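You operate a simulated robot arm through the tools that you are given. There is no shell and no other tool. Be economical: measure what you need, move in short steps, check, and stop when the job is done.

You are at the controls of a simulated two-armed robot. One attempt, no reset.

TASK
Pick up the intake milk bottle labelled "432" with one hand, pass it to the other hand and put it in the inside of the orange report tray. Put the white-cap bottle labelled "67" from the top of the island by the mixer on top of the narrow white carton there and the white-cap bottle labelled "64" on the top of the grey cart. Put the mix tube labelled "412" from the top of the island by the mixer on the top of the steel cart and the mix tube labelled "437" on the top of the blue mat. Take the hood dish from the top of the island by the bath and put it on the top of the pass box. Any order will do. Set down upright: intake milk bottle, white-cap bottle, mix tube.

Only the result counts: the job must be done as asked and must still hold three seconds after the hand-in. Knocking over, shifting, dropping, spilling or breaking anything else fails it. A push-on lid holds only when it is set on centred and level and pressed home; a screw cap is set on level and turned clockwise until tight.

THE ROBOT
Two 7-joint arms with two-finger parallel grippers on one trunk, on a base that drives. Base frame: it is fixed to the floor where the robot stands at the start and does not move with it; the origin is under the middle of the robot, x ahead of it, y to its left, z up. Units: m, degrees, N and s.
The left shoulder is at the start at [-0.082, 0.119, 0.851], the right one opposite. With the tool pointing down near the work surface each hand reaches from about 0.12 to 0.58 m from the robot's upright axis, wherever it stands, measured 20 degrees to its own side. Places, roughly: hood dish [-2, -0.75, 0.75]; inside of the orange report tray (15x15 cm) [-1.12, 3.2, 0.78]; intake milk bottle [0.5, 0, 1]; mix tube [-1.25, -0.75, 1]; narrow white carton [-1.75, -0.75, 1]; top of the blue mat (32x24 cm) [-1.26, -2.14, 0.86]; top of the grey cart [0.7, 1.1, 0.8]; top of the pass box [-1.8, -2.2, 1.2]; top of the steel cart [0.7, -1.2, 0.8]; white-cap bottle [-1.25, -0.75, 1]. Payload 3.43 kg a hand.
The tool frame of a hand sits at the grasp point between the pads (the TCP): z along the fingers, y along the line on which they close. The tips reach 0.03 m beyond it. Largest opening 0.094 m; finger width 0.028, thickness 0.01; the body of the gripper, 0.05 by 0.096 m, starts 0.055 m behind the TCP.
Orientation is that of the tool frame in the base frame, as a unit quaternion [x, y, z, w]. With the fingers straight down and closing along the base's y, the tool's x points along the base's -x, its y along +y and its z along -z.

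THE INTERFACE
- The arms move only by the tool drive_tool. It takes "left_commands", "right_commands" or both (then of equal length, played together; a hand with none holds still); each is a list of rows, each a list of 7 numbers: the shift along the base's x, y, z in m, then the turn, a rotation vector about the base's x, y, z in degrees, then the gripper command, from -1 (shut) to 1 (fully open), values between in proportion. In form: [[tx, ty, tz, ax, ay, az, hand], ...]. A call has 1 to 10 rows; each row shifts and turns the commanded pose from where the row before left it. Each row takes 0.2 s and may step no farther than 0.05 m and 8.6 degrees from the row before; otherwise, or with a gripper value out of range, the whole call is refused. A pose out of reach is approached as far as the arm can. The call stops where the force on the tool passes 40 N (or 10 N more than at its start, if that is more) or the arm is blocked; 0.2 s more then pass. The fingers move at their own pace (about 0.153 m/s each) and stop on an object; they squeeze with about 33 N. The grip force told is the motor's: it shows also when the fingers shut on nothing. Time passes only in rows, and 0.2 s behind the last, so rows that do not move let the fingers close. It gives the time, the measured TCP pose, the force on the tool (base axes), the opening and the grip force at its end, in the units of the frame above (readings bear some noise), with the torque about the TCP (base axes, N m) and any sound that the robot's microphone picked up.
- Cameras (640 x 400 px; columns grow to the right, rows downward): "scene" is now at [0.0242, -0.0344, 1.5544]; the picture's right is [-0.44, -0.90, 0.00], its down [-0.72, 0.35, -0.60] and it looks along [0.54, -0.26, -0.80] (base axes); focal length 275 px, centre (320, 200). "left" rides on the left gripper at [0.076, -0.014, -0.102] in its tool frame; the picture's right is [0.18, 0.98, 0.00], its down [-0.75, 0.14, -0.64] and it looks along [-0.63, 0.12, 0.77] (tool axes); focal length 243 px, centre (320, 200). "right" rides on the right gripper at [0.076, 0.014, -0.102] in its tool frame; the picture's right is [-0.18, 0.98, 0.00], its down [-0.75, -0.14, -0.64] and it looks along [-0.63, -0.12, 0.77] (tool axes); focal length 243 px, centre (320, 200). There is no depth. A picture from a camera that has moved, and an enlarged one, comes with that camera's place and axes in the base frame and with its lens.
- get_image(camera): a new picture of that camera. No time passes.
- raise_lower(by): slides the trunk up (or, below 0, down) by that many m; the arms and the scene camera ride with it, the base frame stays. It gives what a move gives, with no picture.
- steer(legs): drives the robot by 1 to 6 legs, each [ahead, left, turn to the left] in m, m and degrees, along the robot's own axes; the way and the turn of a leg run together, so that a leg with both is an arc; at most 1.5 m and 180 degrees a leg. The arms and the cameras ride along, it lands a little off, and it stops where it bumps. It gives what a move gives.
- turn_head(pan, tilt): turns the head with the scene camera to pan (to the left, within 143 degrees either way) and tilt (down, from -29 to 69), counted from straight ahead of the robot. It gives what a move gives.
- inspect(camera, box): a new picture of the part [left, top, right, bottom] of that camera's present view, enlarged. No time passes.
- finish_job(): hands the job in; it is judged then, once.

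Work in short steps. Places have to be worked out from the pictures, the camera data and where the tool is seen: move nearer, look again, correct. Check each grasp and each placing, and mend what went wrong. You have 196 turns and 184 pictures in all, those below and enlarged ones among them. Open the grippers and draw the arms clear of the work before you hand the job in, unless the task says otherwise.

The tools are called after "Emit:" by a JSON object that holds its "op" and its "data". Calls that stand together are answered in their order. drive_tool: Moves the arms, as the interface text tells. Its arguments: {"type":"object","properties":{"left_commands":{"type":"array","items":{"type":"array","items":{"type":"number"}}},"right_commands":{"type":"array","items":{"type":"array","items":{"type":"number"}}}},"required":[]} The other tools are called the same way: raise_lower (by) slides the trunk up or down; steer (legs) drives the base; turn_head (pan, tilt) turns the head that bears the scene camera; get_image (camera) takes a picture; inspect (camera, box) takes an enlarged picture of a part of a camera's view; finish_job () hands the job in.

At the start:

```text
t: 0.0
left_position: [0.3558, 0.0713, 1.079]
left_tool_rot: [0.001, 1.0, 0.0, 0.0]
left_wrist_force: [0.2, -0.5, 0.1]
left_wrist_torque: [-0.01, 0.0, 0.0]
left_finger_gap: 0.094
left_grip_force: 0.1
right_position: [0.3147, -0.2929, 1.1105]
right_tool_rot: [-0.001, 1.0, 0.0, 0.0]
right_wrist_force: [-0.7, -0.4, 0.3]
right_wrist_torque: [0.0, -0.01, 0.01]
right_finger_gap: 0.094
right_grip_force: 0.1
trunk travel left (down, up): [-0.275, 0.06]
robot x, y, heading: [-0.0006, 0.0008, 0.2]
head pan, tilt: [-25.9, 52.9]
```

scene: 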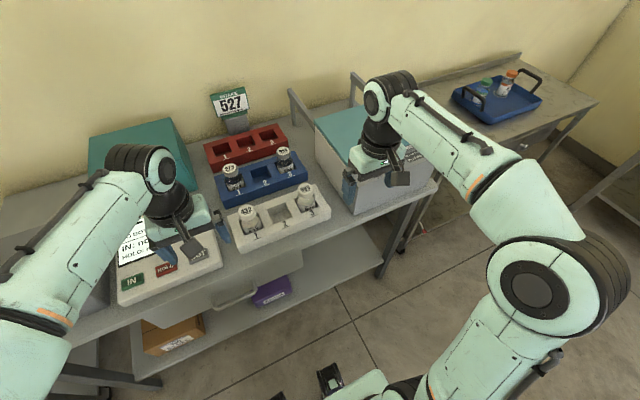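
right: 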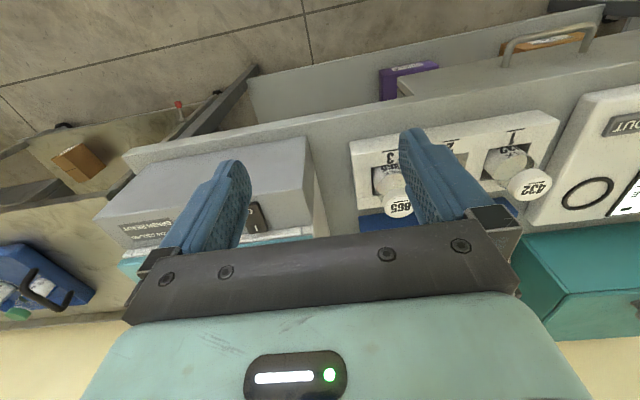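
left: 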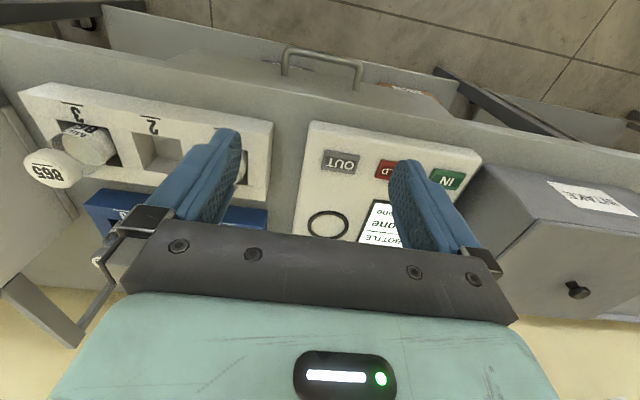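

I start by enlarging the rack area to identify the bottle labelled 432.

Emit:
{"op": "inspect", "data": {"camera": "scene", "box": [190, 80, 350, 260]}}

Emit:
{"op": "inspect", "data": {"camera": "right", "box": [340, 80, 640, 260]}}

```text
2.22 times, centred on (270, 170) of scene
camera zoom: at [0.0242, -0.0344, 1.5544], right [-0.44, -0.9, 0.0], down [-0.72, 0.35, -0.6], along [0.54, -0.26, -0.8], focal length 612 px, centre (431, 267)
```

zoom: 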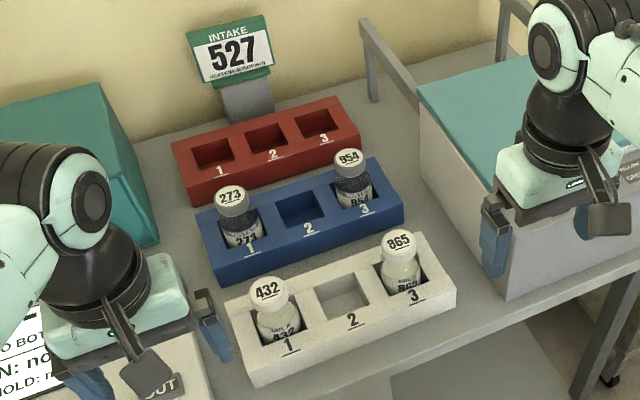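

```text
2.13 times, centred on (490, 170) of right
camera zoom: at [0.2394, -0.2777, 1.2125], right [0.18, 0.98, 0.0], down [0.75, -0.14, 0.64], along [0.63, -0.12, -0.77], focal length 518 px, centre (-43, 264)
```

zoom: 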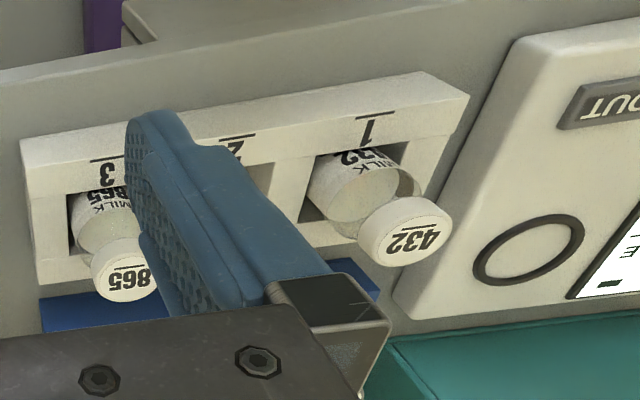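

Bottle 432 is in slot 1 of the white rack; triangulated cap top near [0.48, -0.04, 0.955]. I look around with the head to map the room before moving.

Emit:
{"op": "turn_head", "data": {"pan": 60, "tilt": 25}}

Emit:
{"op": "get_image", "data": {"camera": "scene"}}

Emit:
{"op": "turn_head", "data": {"pan": 140, "tilt": 25}}

Emit:
{"op": "get_image", "data": {"camera": "scene"}}

Emit:
{"op": "turn_head", "data": {"pan": -140, "tilt": 25}}

Emit:
{"op": "get_image", "data": {"camera": "scene"}}

Emit:
{"op": "turn_head", "data": {"pan": -70, "tilt": 25}}

Emit:
{"op": "get_image", "data": {"camera": "scene"}}

Emit:
{"op": "turn_head", "data": {"pan": 0, "tilt": 55}}

Emit:
{"op": "get_image", "data": {"camera": "scene"}}

```text
t: 1.6
left_position: [0.3563, 0.0696, 1.0792]
left_tool_rot: [0.0, 1.0, 0.0, -0.001]
left_wrist_force: [-0.6, -0.5, -0.4]
left_wrist_torque: [0.01, 0.01, -0.05]
left_finger_gap: 0.094
left_grip_force: 0.1
right_position: [0.3151, -0.2917, 1.111]
right_tool_rot: [0.0, 1.0, 0.001, 0.0]
right_wrist_force: [-0.2, -0.7, 0.2]
right_wrist_torque: [0.02, 0.03, -0.01]
right_finger_gap: 0.0939
right_grip_force: 0.0
trunk travel left (down, up): [-0.275, 0.06]
robot x, y, heading: [0.0016, -0.0036, 0.2]
head pan, tilt: [60.0, 25.0]
```

```text
178 pictures are left
camera scene: at [0.0035, 0.0777, 1.5957], right [0.87, -0.5, 0.0], down [-0.21, -0.37, -0.91], along [0.45, 0.78, -0.42], focal length 275 px, centre (320, 200)
```

scene: 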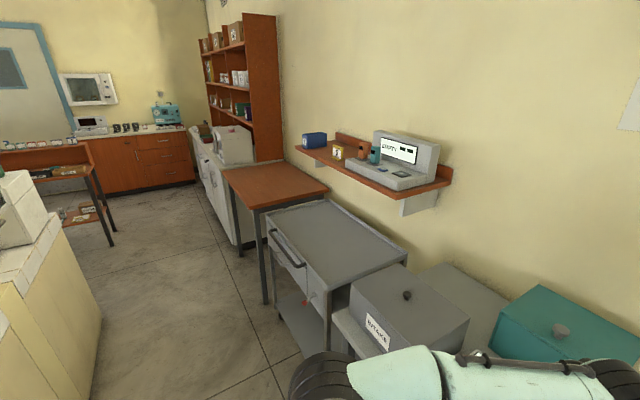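

```text
t: 3.1
left_position: [0.3564, 0.0709, 1.0796]
left_tool_rot: [0.0, 1.0, 0.0, 0.001]
left_wrist_force: [0.5, 0.3, -0.5]
left_wrist_torque: [-0.01, -0.02, -0.03]
left_finger_gap: 0.0939
left_grip_force: 0.1
right_position: [0.3162, -0.2926, 1.1107]
right_tool_rot: [0.0, 1.0, 0.0, 0.001]
right_wrist_force: [0.0, 0.0, -0.7]
right_wrist_torque: [0.02, -0.02, 0.01]
right_finger_gap: 0.094
right_grip_force: 0.1
trunk travel left (down, up): [-0.275, 0.06]
robot x, y, heading: [0.0001, -0.0024, -0.0]
head pan, tilt: [140.0, 25.0]
```

```text
177 pictures are left
camera scene: at [-0.1131, 0.0573, 1.5957], right [0.64, 0.77, 0.0], down [0.32, -0.27, -0.91], along [-0.69, 0.58, -0.42], focal length 275 px, centre (320, 200)
```

scene: 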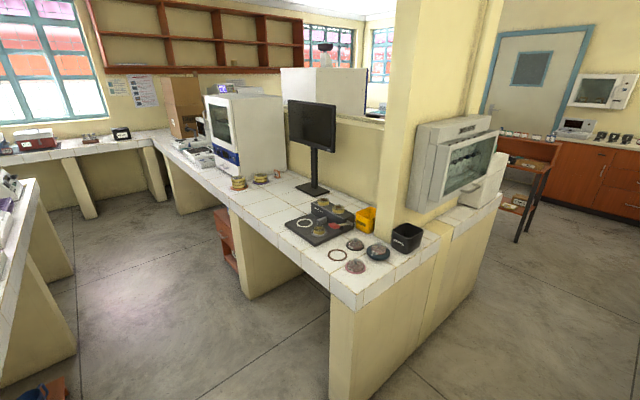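

```text
t: 7.0
left_position: [0.3577, 0.0702, 1.0788]
left_tool_rot: [0.0, 1.0, 0.0, 0.0]
left_wrist_force: [-0.4, 0.8, -0.9]
left_wrist_torque: [0.0, 0.0, 0.01]
left_finger_gap: 0.0939
left_grip_force: 0.1
right_position: [0.3146, -0.2913, 1.1091]
right_tool_rot: [0.0, 1.0, -0.001, 0.0]
right_wrist_force: [-0.2, -0.2, -0.2]
right_wrist_torque: [0.03, -0.02, 0.01]
right_finger_gap: 0.0939
right_grip_force: 0.2
trunk travel left (down, up): [-0.275, 0.06]
robot x, y, heading: [-0.0022, -0.0006, -0.0]
head pan, tilt: [-140.0, 25.0]
```

```text
176 pictures are left
camera scene: at [-0.1132, -0.0613, 1.5957], right [-0.64, 0.77, 0.0], down [0.32, 0.27, -0.91], along [-0.69, -0.58, -0.42], focal length 275 px, centre (320, 200)
```

scene: 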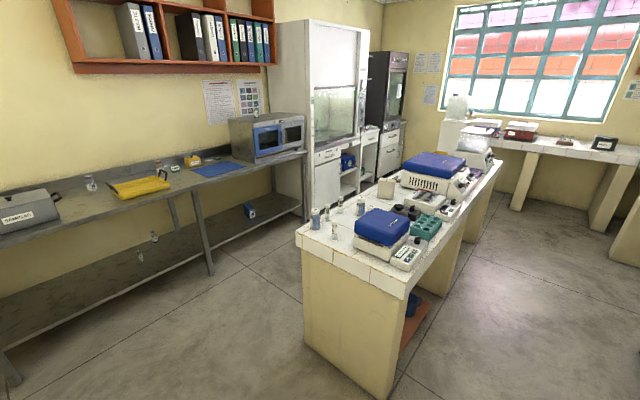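

```text
t: 8.4
left_position: [0.3563, 0.0703, 1.0799]
left_tool_rot: [0.001, 1.0, -0.001, 0.001]
left_wrist_force: [0.0, -0.1, -0.4]
left_wrist_torque: [-0.01, -0.02, -0.01]
left_finger_gap: 0.0941
left_grip_force: 0.1
right_position: [0.3144, -0.2912, 1.1095]
right_tool_rot: [0.0, 1.0, 0.001, 0.0]
right_wrist_force: [0.4, 0.1, -0.4]
right_wrist_torque: [-0.01, 0.03, 0.02]
right_finger_gap: 0.0942
right_grip_force: 0.1
trunk travel left (down, up): [-0.275, 0.06]
robot x, y, heading: [0.0039, -0.0006, -0.1]
head pan, tilt: [-70.0, 25.0]
```

```text
175 pictures are left
camera scene: at [-0.0112, -0.0886, 1.5957], right [-0.94, -0.34, 0.0], down [-0.14, 0.4, -0.91], along [0.31, -0.85, -0.42], focal length 275 px, centre (320, 200)
```

scene: 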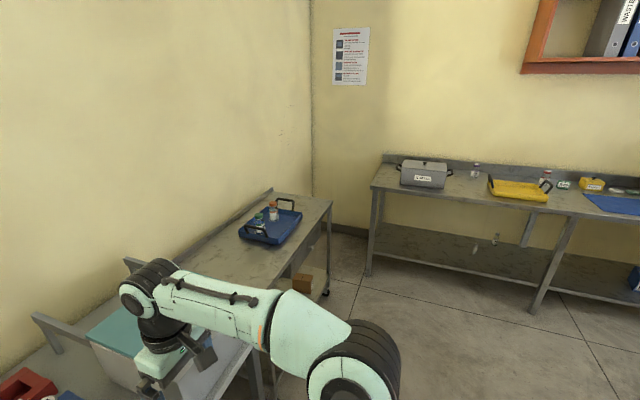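

```text
t: 9.8
left_position: [0.3568, 0.071, 1.0797]
left_tool_rot: [0.0, 1.0, 0.0, 0.0]
left_wrist_force: [0.6, 0.6, 0.2]
left_wrist_torque: [0.03, -0.01, 0.02]
left_finger_gap: 0.0941
left_grip_force: 0.0
right_position: [0.315, -0.2915, 1.1105]
right_tool_rot: [0.0, 1.0, 0.0, 0.0]
right_wrist_force: [0.0, -0.9, 0.2]
right_wrist_torque: [-0.01, 0.01, -0.01]
right_finger_gap: 0.094
right_grip_force: 0.1
trunk travel left (down, up): [-0.275, 0.06]
robot x, y, heading: [-0.0006, -0.0009, -0.0]
head pan, tilt: [0.0, 55.0]
```

```text
174 pictures are left
camera scene: at [0.0295, -0.0021, 1.5517], right [0.0, -1.0, 0.0], down [-0.82, 0.0, -0.57], along [0.57, 0.0, -0.82], focal length 275 px, centre (320, 200)
```

scene: 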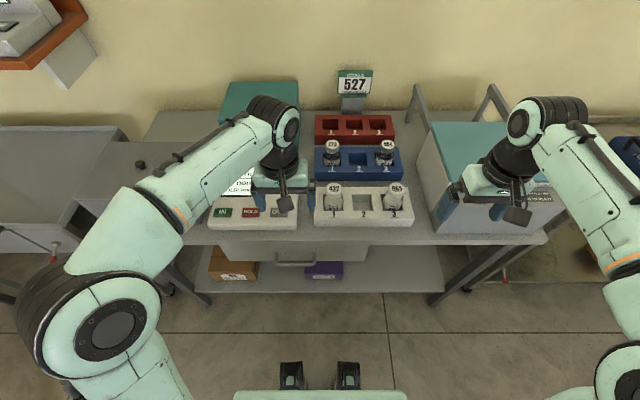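

I move the left hand to above and just short of the 432 cap, keeping height, then look through its camera.

Emit:
{"op": "drive_tool", "data": {"left_commands": [[0.04, -0.036, 0, 0, 0, 0, 1], [0.04, -0.037, 0, 0, 0, 0, 1], [0.04, -0.037, 0, 0, 0, 0, 1]]}}

Emit:
{"op": "get_image", "data": {"camera": "left"}}

Emit:
{"op": "get_image", "data": {"camera": "scene"}}

```text
refused: row 1 steps farther than a row can; nothing moved
```

```text
173 pictures are left
camera left: at [0.2818, 0.0554, 1.1822], right [-0.18, 0.98, 0.0], down [0.75, 0.14, 0.64], along [0.63, 0.12, -0.77], focal length 243 px, centre (320, 200)
```

left: 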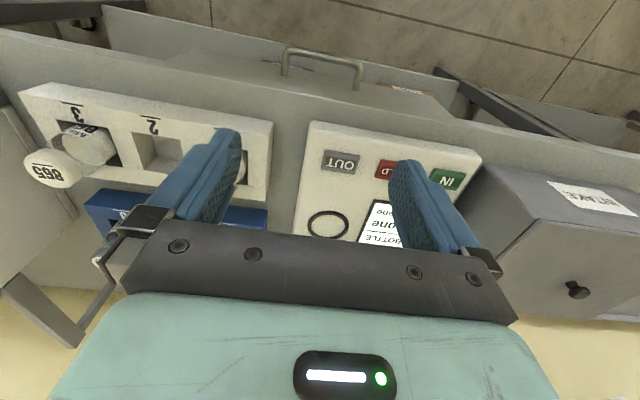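

```text
172 pictures are left
camera scene: at [0.0295, -0.0021, 1.5517], right [0.0, -1.0, 0.0], down [-0.82, 0.0, -0.57], along [0.57, 0.0, -0.82], focal length 275 px, centre (320, 200)
```

scene: 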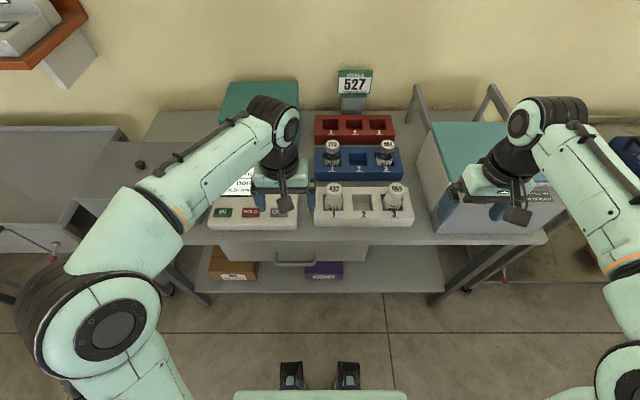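

Rows must be under 0.05 m in total; I redo the same move in finer steps.

Emit:
{"op": "drive_tool", "data": {"left_commands": [[0.03, -0.028, 0, 0, 0, 0, 1], [0.03, -0.028, 0, 0, 0, 0, 1], [0.03, -0.028, 0, 0, 0, 0, 1], [0.03, -0.028, 0, 0, 0, 0, 1]]}}

Emit:
{"op": "get_image", "data": {"camera": "left"}}

Emit:
{"op": "get_image", "data": {"camera": "right"}}

```text
t: 10.8
left_position: [0.4545, -0.0365, 1.0758]
left_tool_rot: [0.001, 1.0, 0.0, -0.001]
left_wrist_force: [0.2, -0.9, 0.1]
left_wrist_torque: [-0.05, 0.03, 0.03]
left_finger_gap: 0.0943
left_grip_force: 0.0
left hand out of reach, approached as far as the arm can: row 4
right_position: [0.3135, -0.2918, 1.1104]
right_tool_rot: [-0.001, 1.0, 0.0, 0.001]
right_wrist_force: [-0.4, -0.2, 0.8]
right_wrist_torque: [0.0, -0.06, 0.0]
right_finger_gap: 0.0941
right_grip_force: 0.0
trunk travel left (down, up): [-0.275, 0.06]
robot x, y, heading: [-0.0041, 0.0009, 0.3]
head pan, tilt: [0.0, 55.0]
```

```text
171 pictures are left
camera left: at [0.3793, -0.0509, 1.1793], right [-0.18, 0.98, 0.0], down [0.75, 0.14, 0.64], along [0.63, 0.12, -0.77], focal length 243 px, centre (320, 200)
```

left: 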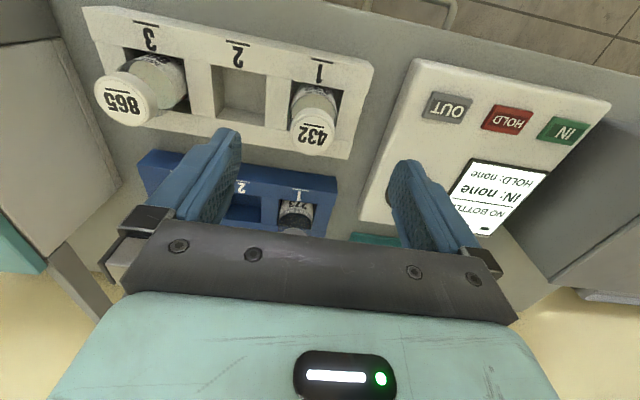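

```text
170 pictures are left
camera right: at [0.2388, -0.2776, 1.2128], right [0.18, 0.98, 0.0], down [0.75, -0.14, 0.64], along [0.63, -0.12, -0.77], focal length 243 px, centre (320, 200)
```

right: 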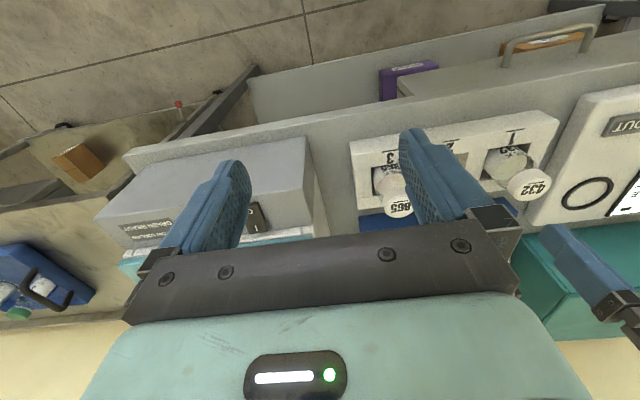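

The left view puts the cap centre at [0.481, -0.040], top z≈0.955, rack top ≈0.887. The arm is at its reach limit up here, so I raise and pull back the right hand for clearance, then lower the trunk by 0.10.

Emit:
{"op": "drive_tool", "data": {"right_commands": [[-0.03, 0, 0.035, 0, 0, 0, 1], [-0.03, 0, 0.035, 0, 0, 0, 1], [-0.03, 0, 0.035, 0, 0, 0, 1]]}}

Emit:
{"op": "raise_lower", "data": {"by": -0.1}}

Emit:
{"op": "get_image", "data": {"camera": "left"}}

```text
t: 11.6
left_position: [0.4558, -0.0356, 1.0766]
left_tool_rot: [0.0, 1.0, 0.0, 0.0]
left_wrist_force: [0.4, 1.0, -0.3]
left_wrist_torque: [0.0, 0.02, -0.05]
left_finger_gap: 0.094
left_grip_force: 0.0
right_position: [0.2239, -0.2947, 1.2158]
right_tool_rot: [0.0, 1.0, 0.0, 0.0]
right_wrist_force: [-0.1, 0.6, -0.1]
right_wrist_torque: [0.01, -0.01, 0.02]
right_finger_gap: 0.0945
right_grip_force: 0.1
trunk travel left (down, up): [-0.275, 0.06]
robot x, y, heading: [-0.0025, -0.0024, 0.2]
head pan, tilt: [0.0, 55.0]
```

```text
t: 12.9
left_position: [0.4398, -0.0346, 0.9552]
left_tool_rot: [0.0, 1.0, 0.0, -0.021]
left_wrist_force: [-0.3, 0.2, -0.7]
left_wrist_torque: [-0.02, 0.02, -0.01]
left_finger_gap: 0.0941
left_grip_force: 0.1
right_position: [0.2247, -0.2917, 1.115]
right_tool_rot: [0.001, 1.0, 0.001, 0.001]
right_wrist_force: [0.3, -0.5, -0.8]
right_wrist_torque: [0.03, -0.02, 0.02]
right_finger_gap: 0.094
right_grip_force: 0.0
trunk travel left (down, up): [-0.175, 0.16]
robot x, y, heading: [0.0005, 0.0014, 0.1]
head pan, tilt: [0.0, 55.0]
```

```text
169 pictures are left
camera left: at [0.3697, -0.0492, 1.0616], right [-0.18, 0.98, 0.01], down [0.78, 0.14, 0.61], along [0.6, 0.12, -0.79], focal length 243 px, centre (320, 200)
```

left: 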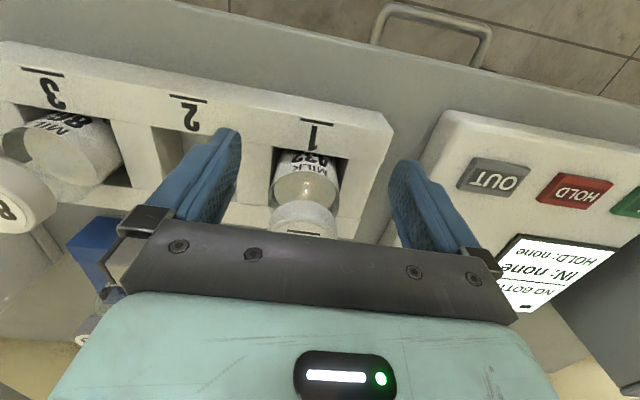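

The reach is limited by hand height relative to the shoulder, so lowering the trunk was the wrong direction. I raise the trunk again, and then descend with the arm beside the cap line while reading the pose.

Emit:
{"op": "raise_lower", "data": {"by": 0.1}}

Emit:
{"op": "drive_tool", "data": {"left_commands": [[0, 0, -0.04, 0, 0, 0, 1], [0, 0, -0.04, 0, 0, 0, 1], [0, 0, 0, 0, 0, 0, 1]]}}

Emit:
{"op": "get_image", "data": {"camera": "left"}}

```text
t: 14.3
left_position: [0.4397, -0.0344, 1.0554]
left_tool_rot: [0.0, 1.0, 0.0, -0.022]
left_wrist_force: [-0.8, -0.2, -0.4]
left_wrist_torque: [0.0, -0.02, -0.01]
left_finger_gap: 0.094
left_grip_force: 0.1
right_position: [0.2239, -0.2913, 1.2157]
right_tool_rot: [0.0, 1.0, 0.0, 0.0]
right_wrist_force: [0.1, -0.4, -0.1]
right_wrist_torque: [0.0, 0.0, -0.01]
right_finger_gap: 0.0937
right_grip_force: 0.1
trunk travel left (down, up): [-0.275, 0.06]
robot x, y, heading: [0.005, 0.0002, -0.3]
head pan, tilt: [0.0, 55.0]
```

```text
t: 15.1
left_position: [0.4408, -0.035, 0.9745]
left_tool_rot: [0.0, 1.0, 0.001, -0.022]
left_wrist_force: [0.1, 0.0, 0.1]
left_wrist_torque: [-0.04, 0.02, 0.01]
left_finger_gap: 0.0943
left_grip_force: 0.0
right_position: [0.2256, -0.2918, 1.2146]
right_tool_rot: [0.001, 1.0, 0.0, 0.0]
right_wrist_force: [0.2, 0.2, 0.2]
right_wrist_torque: [-0.03, -0.01, 0.03]
right_finger_gap: 0.0938
right_grip_force: 0.1
trunk travel left (down, up): [-0.275, 0.06]
robot x, y, heading: [0.0012, 0.0009, -0.1]
head pan, tilt: [0.0, 55.0]
```

```text
168 pictures are left
camera left: at [0.3705, -0.049, 1.0797], right [-0.18, 0.98, 0.01], down [0.78, 0.14, 0.61], along [0.6, 0.12, -0.79], focal length 243 px, centre (320, 200)
```

left: 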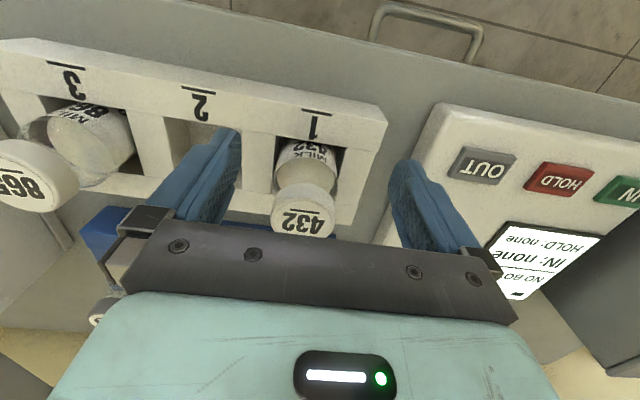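

Cap is between the finger lines, ahead by about 4 cm. I level the tool and slide forward over the cap.

Emit:
{"op": "drive_tool", "data": {"left_commands": [[0.02, -0.003, 0.005, 0, -2.5, 0, 1], [0.019, -0.003, 0, 0, 0, 0, 1], [0, 0, 0, 0, 0, 0, 1]]}}

Emit:
{"op": "get_image", "data": {"camera": "scene"}}

Emit:
{"op": "get_image", "data": {"camera": "left"}}

```text
t: 15.9
left_position: [0.4782, -0.0417, 0.9798]
left_tool_rot: [-0.001, 1.0, -0.001, 0.0]
left_wrist_force: [-0.4, 0.2, -0.2]
left_wrist_torque: [0.01, 0.01, -0.03]
left_finger_gap: 0.0939
left_grip_force: 0.1
right_position: [0.2257, -0.2918, 1.2144]
right_tool_rot: [0.001, 1.0, 0.0, 0.0]
right_wrist_force: [0.3, 0.0, -0.7]
right_wrist_torque: [0.0, 0.03, 0.0]
right_finger_gap: 0.0942
right_grip_force: 0.0
trunk travel left (down, up): [-0.275, 0.06]
robot x, y, heading: [-0.0018, -0.0034, 0.2]
head pan, tilt: [0.0, 55.0]
```

```text
167 pictures are left
camera scene: at [0.029, -0.0018, 1.5517], right [0.0, -1.0, 0.0], down [-0.82, 0.0, -0.57], along [0.57, 0.0, -0.82], focal length 275 px, centre (320, 200)
```

scene: 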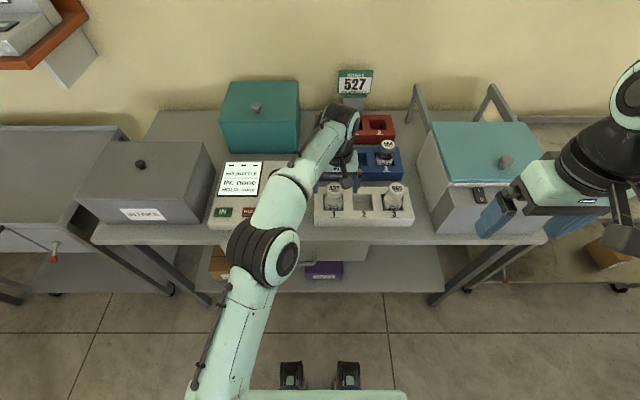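

```text
166 pictures are left
camera left: at [0.4036, -0.0556, 1.0832], right [-0.18, 0.98, 0.0], down [0.75, 0.14, 0.64], along [0.63, 0.12, -0.77], focal length 243 px, centre (320, 200)
```

left: 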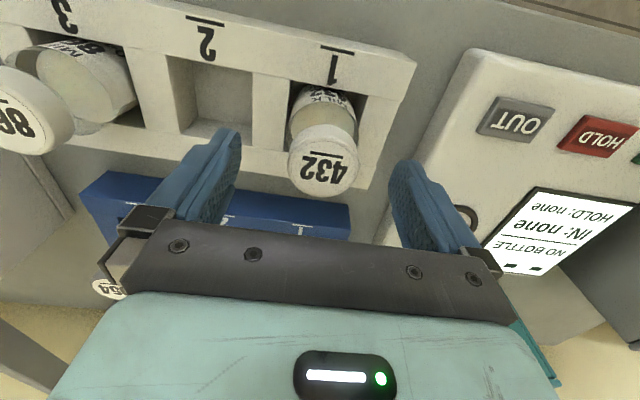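

The cap sits at about [0.476, -0.039]. I descend 4 cm and close on it, gripping the cap/neck zone.

Emit:
{"op": "drive_tool", "data": {"left_commands": [[-0.002, 0.002, -0.02, 0, 0, 0, 1], [0, 0, -0.02, 0, 0, 0, 1], [0, 0, 0, 0, 0, 0, 0], [0, 0, 0, 0, 0, 0, -1], [0, 0, 0, 0, 0, 0, -1], [0, 0, 0, 0, 0, 0, -1]]}}

Emit:
{"op": "get_image", "data": {"camera": "left"}}

```text
t: 17.3
left_position: [0.4772, -0.0394, 0.9395]
left_tool_rot: [0.0, 1.0, -0.001, 0.0]
left_wrist_force: [-0.9, -0.2, -0.8]
left_wrist_torque: [0.06, -0.01, 0.0]
left_finger_gap: 0.0507
left_grip_force: 33.0
right_position: [0.2248, -0.2915, 1.2152]
right_tool_rot: [0.0, 1.0, 0.0, 0.0]
right_wrist_force: [-0.1, -0.9, 0.5]
right_wrist_torque: [0.02, -0.01, 0.01]
right_finger_gap: 0.0938
right_grip_force: 0.0
trunk travel left (down, up): [-0.275, 0.06]
robot x, y, heading: [0.0004, 0.0005, -0.1]
head pan, tilt: [0.0, 55.0]
```

```text
165 pictures are left
camera left: at [0.4024, -0.054, 1.0423], right [-0.18, 0.98, 0.0], down [0.75, 0.14, 0.64], along [0.63, 0.12, -0.77], focal length 243 px, centre (320, 200)
```

left: 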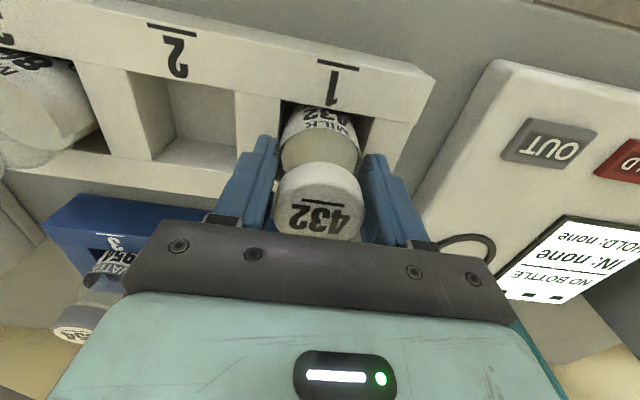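

Gripped at 0.051 m with 33 N. I lift straight up, out of the slot.

Emit:
{"op": "drive_tool", "data": {"left_commands": [[0, 0, 0.02, 0, 0, 0, -1], [0, 0, 0.03, 0, 0, 0, -1], [0, 0, 0.04, 0, 0, 0, -1], [0, 0, 0.04, 0, 0, 0, -1], [-0.02, 0, 0.03, 0, 0, 0, -1], [-0.04, 0, 0.0, 0, 0, 0, -1], [-0.04, 0.01, 0.0, 0, 0, 0, -1], [-0.04, 0.01, 0, 0, 0, 0, -1]]}}

Emit:
{"op": "get_image", "data": {"camera": "scene"}}

Emit:
{"op": "get_image", "data": {"camera": "left"}}

```text
t: 19.1
left_position: [0.3172, -0.0107, 1.0968]
left_tool_rot: [0.0, 1.0, -0.001, 0.001]
left_wrist_force: [-0.9, 0.2, -1.4]
left_wrist_torque: [0.01, -0.02, -0.02]
left_finger_gap: 0.0507
left_grip_force: 32.8
left hand out of reach, approached as far as the arm can: row 4
right_position: [0.224, -0.2918, 1.2169]
right_tool_rot: [0.0, 1.0, -0.001, 0.001]
right_wrist_force: [0.7, 0.5, 0.6]
right_wrist_torque: [-0.03, 0.0, -0.02]
right_finger_gap: 0.0939
right_grip_force: 0.1
trunk travel left (down, up): [-0.275, 0.06]
robot x, y, heading: [-0.0008, 0.001, -0.1]
head pan, tilt: [0.0, 55.0]
```

```text
164 pictures are left
camera scene: at [0.0283, -0.0013, 1.5517], right [0.0, -1.0, 0.0], down [-0.82, 0.0, -0.57], along [0.57, 0.0, -0.82], focal length 275 px, centre (320, 200)
```

scene: 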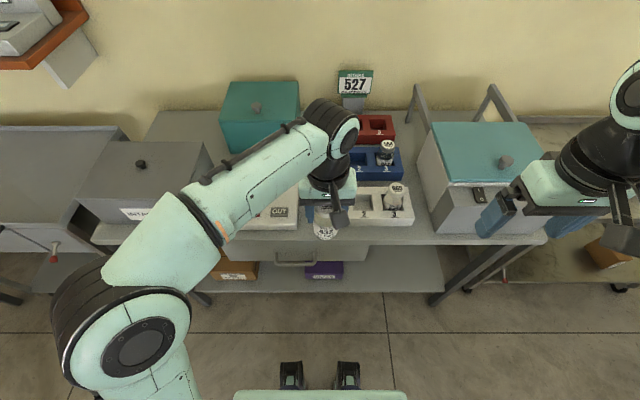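

```text
163 pictures are left
camera left: at [0.2426, -0.0264, 1.2007], right [-0.18, 0.98, 0.0], down [0.75, 0.14, 0.64], along [0.63, 0.12, -0.77], focal length 243 px, centre (320, 200)
```

left: 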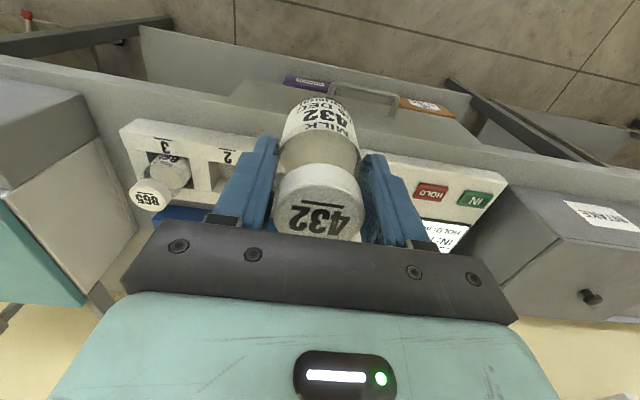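

Bottle held well; its bottom is about z≈1.03, roughly 7 cm below the TCP, leaving ~4 cm of body free below the fingertips. I'll have the right hand take the body horizontally from the right. First I yaw the right tool by -90°.

Emit:
{"op": "drive_tool", "data": {"right_commands": [[0, 0, 0, 0, 0, -8.5, 1], [0, 0, 0, 0, 0, -8.5, 1], [0, 0, 0, 0, 0, -8.5, 1], [0, 0, 0, 0, 0, -8.5, 1], [0, 0, 0, 0, 0, -8.5, 1], [0, 0, 0, 0, 0, -8.5, 1], [0, 0, 0, 0, 0, -8.5, 1], [0, 0, 0, 0, 0, -8.5, 1], [0, 0, 0, 0, 0, -8.5, 1], [0, 0, 0, 0, 0, -8.5, 1]]}}

Emit:
{"op": "drive_tool", "data": {"right_commands": [[0, 0, 0, 0, 0, -5, 1], [0.005, 0, -0.01, 8.5, 0, 0, 1], [0.005, 0, -0.01, 8.5, 0, 0, 1], [0.005, 0, -0.01, 8.5, 0, 0, 1], [0.005, 0, -0.01, 8.5, 0, 0, 1], [0.005, 0, -0.01, 8.5, 0, 0, 1], [0.005, 0, -0.01, 8.5, 0, 0, 1], [0.005, 0, -0.01, 8.5, 0, 0, 1], [0, 0, 0, 8.5, 0, 0, 1], [0, 0, 0, 8.5, 0, 0, 1]]}}

Emit:
{"op": "get_image", "data": {"camera": "scene"}}

```text
t: 21.3
left_position: [0.3194, -0.0125, 1.0978]
left_tool_rot: [-0.001, 1.0, 0.0, 0.0]
left_wrist_force: [-0.4, -0.2, -0.2]
left_wrist_torque: [0.03, -0.02, -0.01]
left_finger_gap: 0.0508
left_grip_force: 32.4
right_position: [0.2254, -0.292, 1.2147]
right_tool_rot: [0.677, 0.736, 0.0, 0.0]
right_wrist_force: [0.4, 0.8, 0.3]
right_wrist_torque: [0.01, 0.0, -0.01]
right_finger_gap: 0.0938
right_grip_force: 0.0
trunk travel left (down, up): [-0.275, 0.06]
robot x, y, heading: [-0.0038, -0.0006, 0.1]
head pan, tilt: [0.0, 55.0]
```

```text
t: 23.5
left_position: [0.3189, -0.0141, 1.0966]
left_tool_rot: [0.0, 1.0, -0.001, 0.0]
left_wrist_force: [-0.1, -0.1, -1.2]
left_wrist_torque: [0.01, 0.03, -0.03]
left_finger_gap: 0.0504
left_grip_force: 32.5
right_position: [0.2603, -0.2908, 1.1442]
right_tool_rot: [0.554, 0.556, 0.438, -0.439]
right_wrist_force: [-0.5, -0.2, -0.1]
right_wrist_torque: [0.01, -0.01, 0.01]
right_finger_gap: 0.0941
right_grip_force: 0.0
trunk travel left (down, up): [-0.275, 0.06]
robot x, y, heading: [-0.0015, -0.002, 0.1]
head pan, tilt: [0.0, 55.0]
```

```text
162 pictures are left
camera scene: at [0.03, -0.0022, 1.5517], right [0.0, -1.0, 0.0], down [-0.82, 0.0, -0.57], along [0.57, 0.0, -0.82], focal length 275 px, centre (320, 200)
```

scene: 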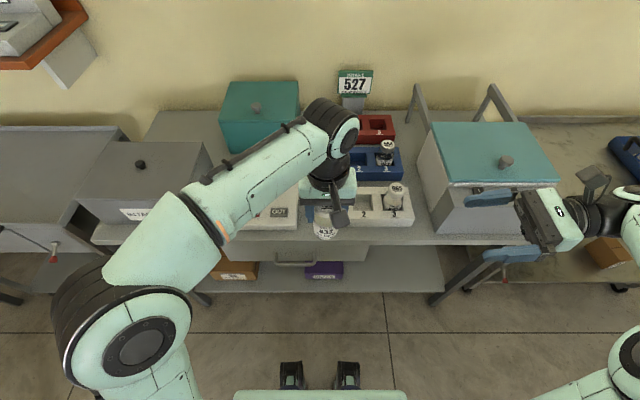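

Orientation is progressing as planned. I finish the pitch to horizontal and bring the right hand to z≈1.05, x≈0.318, still to the right of the bottle.

Emit:
{"op": "drive_tool", "data": {"right_commands": [[0.02, 0, -0.03, 8.5, 0, 0, 1], [0.02, 0, -0.03, 5, 0, 0, 1], [0.018, 0.02, -0.034, 0, 0, 0, 1], [0, 0.04, 0, 0, 0, 0, 1], [0, 0.04, 0, 0, 0, 0, 1], [0, 0.03, 0, 0, 0, 0, 1]]}}

Emit:
{"op": "get_image", "data": {"camera": "right"}}

Emit:
{"op": "get_image", "data": {"camera": "left"}}

Emit:
{"op": "get_image", "data": {"camera": "scene"}}

```text
t: 24.9
left_position: [0.3194, -0.0117, 1.0986]
left_tool_rot: [0.0, 1.0, -0.001, 0.0]
left_wrist_force: [-0.5, -0.4, -1.2]
left_wrist_torque: [-0.01, -0.03, -0.01]
left_finger_gap: 0.0509
left_grip_force: 33.2
right_position: [0.3168, -0.1594, 1.051]
right_tool_rot: [0.5, 0.5, 0.5, -0.5]
right_wrist_force: [-0.2, -0.4, -0.1]
right_wrist_torque: [-0.01, 0.03, 0.0]
right_finger_gap: 0.0944
right_grip_force: 0.1
trunk travel left (down, up): [-0.275, 0.06]
robot x, y, heading: [-0.0004, -0.0026, 0.2]
head pan, tilt: [0.0, 55.0]
```

```text
161 pictures are left
camera right: at [0.3316, -0.2631, 1.1268], right [0.98, 0.0, -0.18], down [-0.14, -0.64, -0.75], along [-0.12, 0.77, -0.63], focal length 243 px, centre (320, 200)
```

right: 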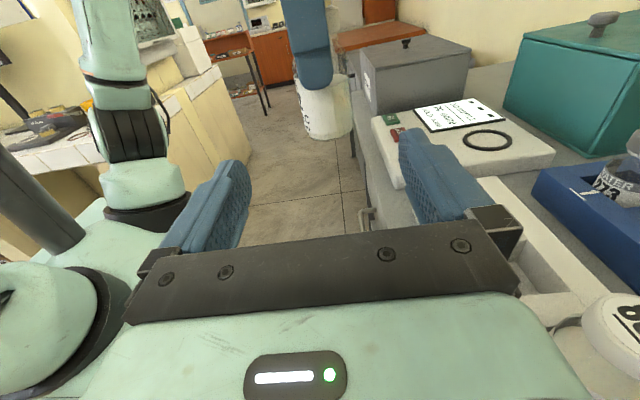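

```text
160 pictures are left
camera left: at [0.2441, -0.0266, 1.2006], right [-0.18, 0.98, 0.0], down [0.75, 0.14, 0.64], along [0.63, 0.12, -0.77], focal length 243 px, centre (320, 200)
```

left: 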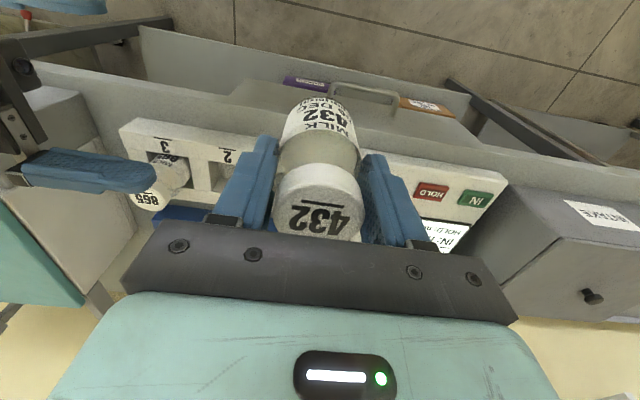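

```text
159 pictures are left
camera scene: at [0.0296, -0.0015, 1.5517], right [0.0, -1.0, 0.0], down [-0.82, 0.0, -0.57], along [0.57, 0.0, -0.82], focal length 275 px, centre (320, 200)
```

scene: 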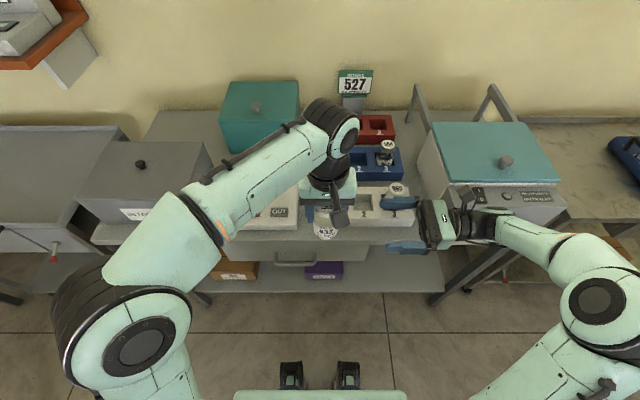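

The right camera shows the free body zone between z≈1.02 and 1.068, centred on x≈0.316. I lower the right hand 8 mm and advance to straddle it.

Emit:
{"op": "drive_tool", "data": {"right_commands": [[0, 0.02, -0.008, 0, 0, 0, 1], [0, 0.04, 0, 0, 0, 0, 1], [0, 0.04, 0, 0, 0, 0, 1], [0, 0.03, 0, 0, 0, 0, 1], [0, 0.014, 0, 0, 0, 0, 1]]}}

Emit:
{"op": "get_image", "data": {"camera": "right"}}

Emit:
{"op": "get_image", "data": {"camera": "left"}}

```text
t: 26.1
left_position: [0.3191, -0.0122, 1.0972]
left_tool_rot: [-0.001, 1.0, 0.0, 0.0]
left_wrist_force: [0.6, 0.3, -1.3]
left_wrist_torque: [-0.01, 0.04, 0.01]
left_finger_gap: 0.0508
left_grip_force: 33.1
right_position: [0.3198, -0.0178, 1.0437]
right_tool_rot: [0.501, 0.501, 0.499, -0.498]
right_wrist_force: [-0.1, 0.4, 0.8]
right_wrist_torque: [-0.04, -0.03, -0.03]
right_finger_gap: 0.094
right_grip_force: 0.0
trunk travel left (down, up): [-0.275, 0.06]
robot x, y, heading: [-0.0056, 0.0032, -0.1]
head pan, tilt: [0.0, 55.0]
```

```text
158 pictures are left
camera right: at [0.3341, -0.1207, 1.1191], right [0.98, 0.0, -0.18], down [-0.14, -0.64, -0.75], along [-0.12, 0.77, -0.63], focal length 243 px, centre (320, 200)
```

right: 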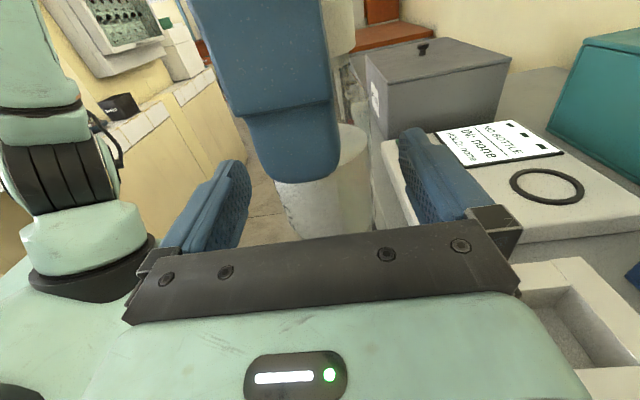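

```text
157 pictures are left
camera left: at [0.2441, -0.0269, 1.2006], right [-0.18, 0.98, 0.0], down [0.75, 0.14, 0.64], along [0.63, 0.12, -0.77], focal length 243 px, centre (320, 200)
```

left: 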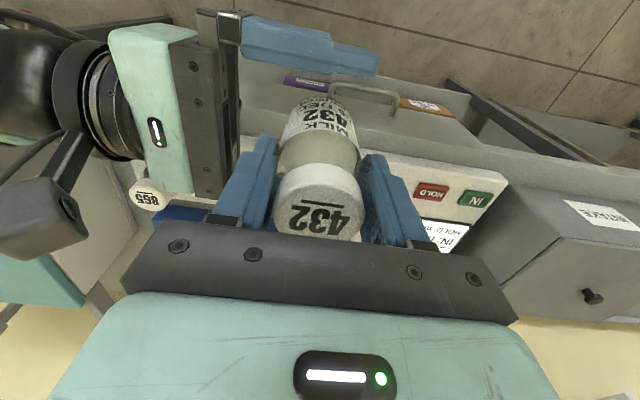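

The fingers straddle the bottle body below the left tips. I close the right hand.

Emit:
{"op": "drive_tool", "data": {"right_commands": [[0, 0, 0, 0, 0, 0, -1], [0, 0, 0, 0, 0, 0, -1], [0, 0, 0, 0, 0, 0, -1], [0, 0, 0, 0, 0, 0, -1]]}}

Emit:
{"op": "get_image", "data": {"camera": "left"}}

```text
t: 27.1
left_position: [0.3171, -0.0135, 1.0987]
left_tool_rot: [0.002, 1.0, -0.001, -0.002]
left_wrist_force: [-22.2, -3.5, 1.5]
left_wrist_torque: [0.08, 0.87, -0.09]
left_finger_gap: 0.0508
left_grip_force: 32.6
right_position: [0.3202, -0.019, 1.0433]
right_tool_rot: [0.502, 0.499, 0.501, -0.499]
right_wrist_force: [21.8, 2.9, -2.3]
right_wrist_torque: [-0.3, 0.36, -0.02]
right_finger_gap: 0.0542
right_grip_force: 33.1
trunk travel left (down, up): [-0.275, 0.06]
robot x, y, heading: [-0.0002, -0.0011, 0.1]
head pan, tilt: [0.0, 55.0]
```

```text
156 pictures are left
camera left: at [0.243, -0.0275, 1.2009], right [-0.18, 0.98, 0.0], down [0.76, 0.14, 0.64], along [0.63, 0.12, -0.77], focal length 243 px, centre (320, 200)
```

left: 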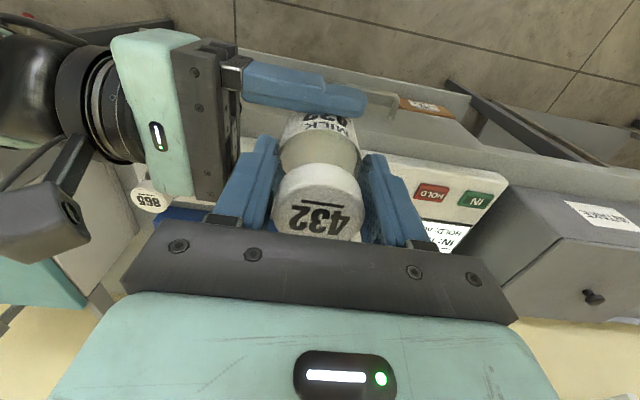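

Both hands hold it (gap 0.054). A 22 N side load shows a few mm mis-centring; I ease the right hand +x a little before releasing the left.

Emit:
{"op": "drive_tool", "data": {"right_commands": [[0.002, 0, 0, 0, 0, 0, -1], [0, 0, 0, 0, 0, 0, -1]]}}

```text
t: 27.7
left_position: [0.3182, -0.0129, 1.0972]
left_tool_rot: [0.0, 1.0, 0.001, -0.002]
left_wrist_force: [-19.8, 0.6, 1.2]
left_wrist_torque: [-0.18, 0.87, -0.01]
left_finger_gap: 0.0507
left_grip_force: 33.2
right_position: [0.321, -0.0178, 1.0422]
right_tool_rot: [0.501, 0.5, 0.5, -0.499]
right_wrist_force: [19.8, -0.2, -0.9]
right_wrist_torque: [0.21, 0.18, -0.12]
right_finger_gap: 0.0543
right_grip_force: 33.5
trunk travel left (down, up): [-0.275, 0.06]
robot x, y, heading: [0.0002, -0.0012, 0.0]
head pan, tilt: [0.0, 55.0]
```

The load dropped slightly; I go a bit further the same way.

Emit:
{"op": "drive_tool", "data": {"right_commands": [[0.004, 0, 0, 0, 0, 0, -1], [0.004, 0, 0, 0, 0, 0, -1], [0, 0, 0, 0, 0, 0, -1]]}}

```text
t: 28.5
left_position: [0.322, -0.0114, 1.0975]
left_tool_rot: [-0.003, 1.0, 0.001, 0.004]
left_wrist_force: [21.6, 0.6, -2.0]
left_wrist_torque: [0.3, -0.58, 0.14]
left_finger_gap: 0.051
left_grip_force: 33.3
right_position: [0.3252, -0.0173, 1.0443]
right_tool_rot: [-0.497, -0.502, -0.498, 0.503]
right_wrist_force: [-22.6, -0.2, -0.1]
right_wrist_torque: [-0.28, -0.63, -0.02]
right_finger_gap: 0.0542
right_grip_force: 32.9
trunk travel left (down, up): [-0.275, 0.06]
robot x, y, heading: [-0.0009, -0.0004, 0.2]
head pan, tilt: [0.0, 55.0]
```

Now it overshot to the other sign; I go back 4 mm to the middle, then release the left hand.

Emit:
{"op": "drive_tool", "data": {"right_commands": [[-0.004, 0, 0, 0, 0, 0, -1], [0, 0, 0, 0, 0, 0, -1]]}}

Emit:
{"op": "drive_tool", "data": {"left_commands": [[0, 0, 0, 0, 0, 0, 0], [0, 0, 0, 0, 0, 0, 1], [0, 0, 0, 0, 0, 0, 1]]}}

Emit:
{"op": "get_image", "data": {"camera": "left"}}

```text
t: 29.1
left_position: [0.3199, -0.0124, 1.0977]
left_tool_rot: [-0.001, 1.0, -0.001, 0.002]
left_wrist_force: [21.8, 2.9, -1.4]
left_wrist_torque: [-0.29, -1.13, -0.09]
left_finger_gap: 0.051
left_grip_force: 33.0
right_position: [0.3235, -0.0195, 1.0438]
right_tool_rot: [-0.5, -0.5, -0.499, 0.501]
right_wrist_force: [-21.6, -3.3, 0.8]
right_wrist_torque: [0.43, -0.03, 0.21]
right_finger_gap: 0.0538
right_grip_force: 33.1
trunk travel left (down, up): [-0.275, 0.06]
robot x, y, heading: [0.0019, 0.0024, 0.1]
head pan, tilt: [0.0, 55.0]
```

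```text
t: 29.9
left_position: [0.3178, -0.0134, 1.0981]
left_tool_rot: [0.0, 1.0, 0.0, 0.0]
left_wrist_force: [-0.3, -0.2, -0.1]
left_wrist_torque: [0.0, -0.01, 0.0]
left_finger_gap: 0.094
left_grip_force: 0.1
right_position: [0.3239, -0.0187, 1.0434]
right_tool_rot: [0.501, 0.499, 0.501, -0.499]
right_wrist_force: [-0.1, 0.2, 0.3]
right_wrist_torque: [-0.01, 0.01, -0.03]
right_finger_gap: 0.0538
right_grip_force: 33.0
trunk travel left (down, up): [-0.275, 0.06]
robot x, y, heading: [0.0016, -0.0004, -0.2]
head pan, tilt: [0.0, 55.0]
```

```text
155 pictures are left
camera left: at [0.2437, -0.0272, 1.2006], right [-0.18, 0.98, 0.0], down [0.75, 0.14, 0.64], along [0.63, 0.12, -0.77], focal length 243 px, centre (320, 200)
```

left: 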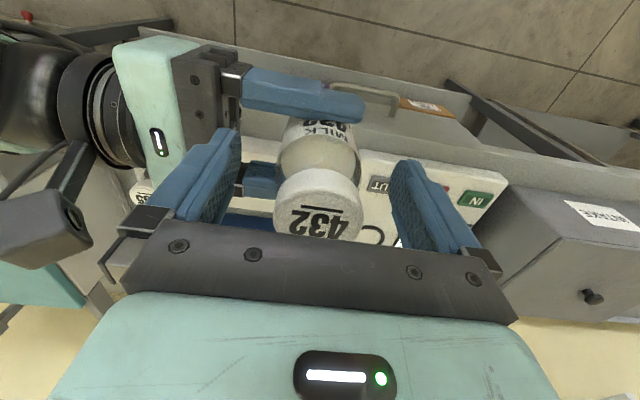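

The right hand now holds the bottle alone, upright. I lift the left hand clear and retract it.

Emit:
{"op": "drive_tool", "data": {"left_commands": [[0, 0, 0.035, 0, 0, 0, 1], [0, 0, 0.035, 0, 0, 0, 1], [-0.02, 0.035, 0.01, 0, 0, 0, 1], [-0.02, 0.035, 0, 0, 0, 0, 1], [-0.02, 0.035, 0, 0, 0, 0, 1], [-0.02, 0.035, 0, 0, 0, 0, 1]]}}

Emit:
{"op": "drive_tool", "data": {"right_commands": [[-0.03, -0.02, 0.02, 0, 0, 0, -1], [-0.03, -0.02, 0.02, 0, 0, 0, -1]]}}

Emit:
{"op": "get_image", "data": {"camera": "scene"}}

```text
t: 31.3
left_position: [0.2366, 0.1309, 1.1762]
left_tool_rot: [0.0, 1.0, 0.0, 0.001]
left_wrist_force: [-0.2, 0.0, -0.8]
left_wrist_torque: [-0.01, -0.01, 0.0]
left_finger_gap: 0.0938
left_grip_force: 0.1
right_position: [0.3244, -0.0175, 1.0435]
right_tool_rot: [0.501, 0.501, 0.5, -0.499]
right_wrist_force: [-0.6, -0.8, 0.5]
right_wrist_torque: [-0.02, -0.04, -0.01]
right_finger_gap: 0.0541
right_grip_force: 32.6
trunk travel left (down, up): [-0.275, 0.06]
robot x, y, heading: [-0.0003, 0.0015, -0.1]
head pan, tilt: [0.0, 55.0]
```

```text
t: 31.9
left_position: [0.2379, 0.1283, 1.176]
left_tool_rot: [0.001, 1.0, 0.0, 0.0]
left_wrist_force: [0.1, -0.8, -0.6]
left_wrist_torque: [0.01, 0.01, 0.02]
left_finger_gap: 0.094
left_grip_force: 0.1
right_position: [0.2644, -0.0583, 1.084]
right_tool_rot: [0.5, 0.5, 0.5, -0.5]
right_wrist_force: [-0.1, 0.7, -1.7]
right_wrist_torque: [0.0, 0.03, 0.02]
right_finger_gap: 0.0539
right_grip_force: 32.4
trunk travel left (down, up): [-0.275, 0.06]
robot x, y, heading: [-0.0022, -0.0016, 0.1]
head pan, tilt: [0.0, 55.0]
```

```text
154 pictures are left
camera scene: at [0.0288, -0.0021, 1.5517], right [0.0, -1.0, 0.0], down [-0.82, 0.0, -0.57], along [0.57, 0.0, -0.82], focal length 275 px, centre (320, 200)
```

scene: 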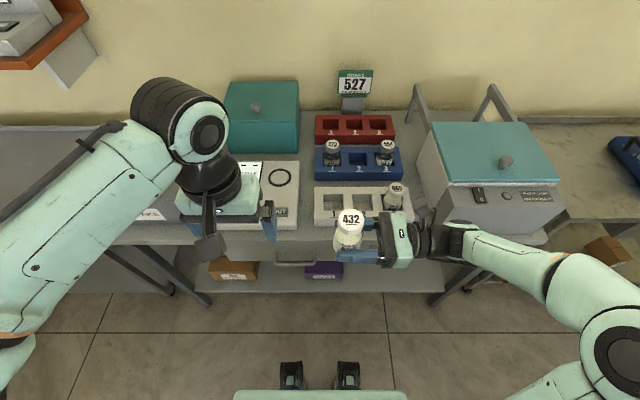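

I back away, turn left to face along the corridor, and drive towards the tray area, then look.

Emit:
{"op": "steer", "data": {"legs": [[-0.13, 0, 0], [0, 0, 90], [1.2, 0, 0]]}}

Emit:
{"op": "turn_head", "data": {"pan": 25, "tilt": 25}}

Emit:
{"op": "get_image", "data": {"camera": "scene"}}

```text
t: 42.8
left_position: [-0.2938, 1.4592, 1.1766]
left_tool_rot: [0.716, -0.698, -0.001, 0.0]
left_wrist_force: [0.5, 1.2, 0.4]
left_wrist_torque: [-0.02, -0.01, -0.02]
left_finger_gap: 0.0942
left_grip_force: 0.0
right_position: [-0.1078, 1.4912, 1.0842]
right_tool_rot: [-0.008, 0.707, -0.009, -0.707]
right_wrist_force: [0.4, -0.1, -1.5]
right_wrist_torque: [-0.01, -0.01, -0.04]
right_finger_gap: 0.0537
right_grip_force: 32.9
trunk travel left (down, up): [-0.275, 0.06]
robot x, y, heading: [-0.1595, 1.2246, 91.3]
head pan, tilt: [0.0, 55.0]
```

```text
t: 43.8
left_position: [-0.2938, 1.4591, 1.1761]
left_tool_rot: [0.715, -0.699, 0.0, 0.0]
left_wrist_force: [1.2, 0.4, 0.7]
left_wrist_torque: [0.02, -0.05, 0.01]
left_finger_gap: 0.094
left_grip_force: 0.1
right_position: [-0.1071, 1.4915, 1.0841]
right_tool_rot: [-0.008, 0.707, -0.009, -0.707]
right_wrist_force: [0.2, -0.1, -1.2]
right_wrist_torque: [-0.03, -0.02, -0.03]
right_finger_gap: 0.0535
right_grip_force: 33.0
trunk travel left (down, up): [-0.275, 0.06]
robot x, y, heading: [-0.1598, 1.2263, 91.5]
head pan, tilt: [25.0, 25.0]
```

```text
153 pictures are left
camera scene: at [-0.1971, 1.2618, 1.5956], right [0.9, 0.44, 0.0], down [0.19, -0.38, -0.91], along [-0.4, 0.81, -0.42], focal length 275 px, centre (320, 200)
```

scene: 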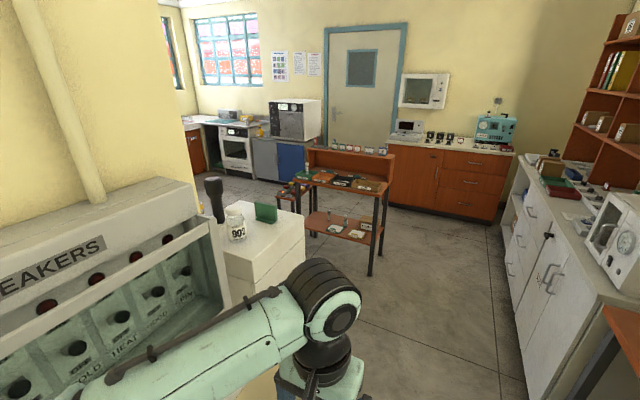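

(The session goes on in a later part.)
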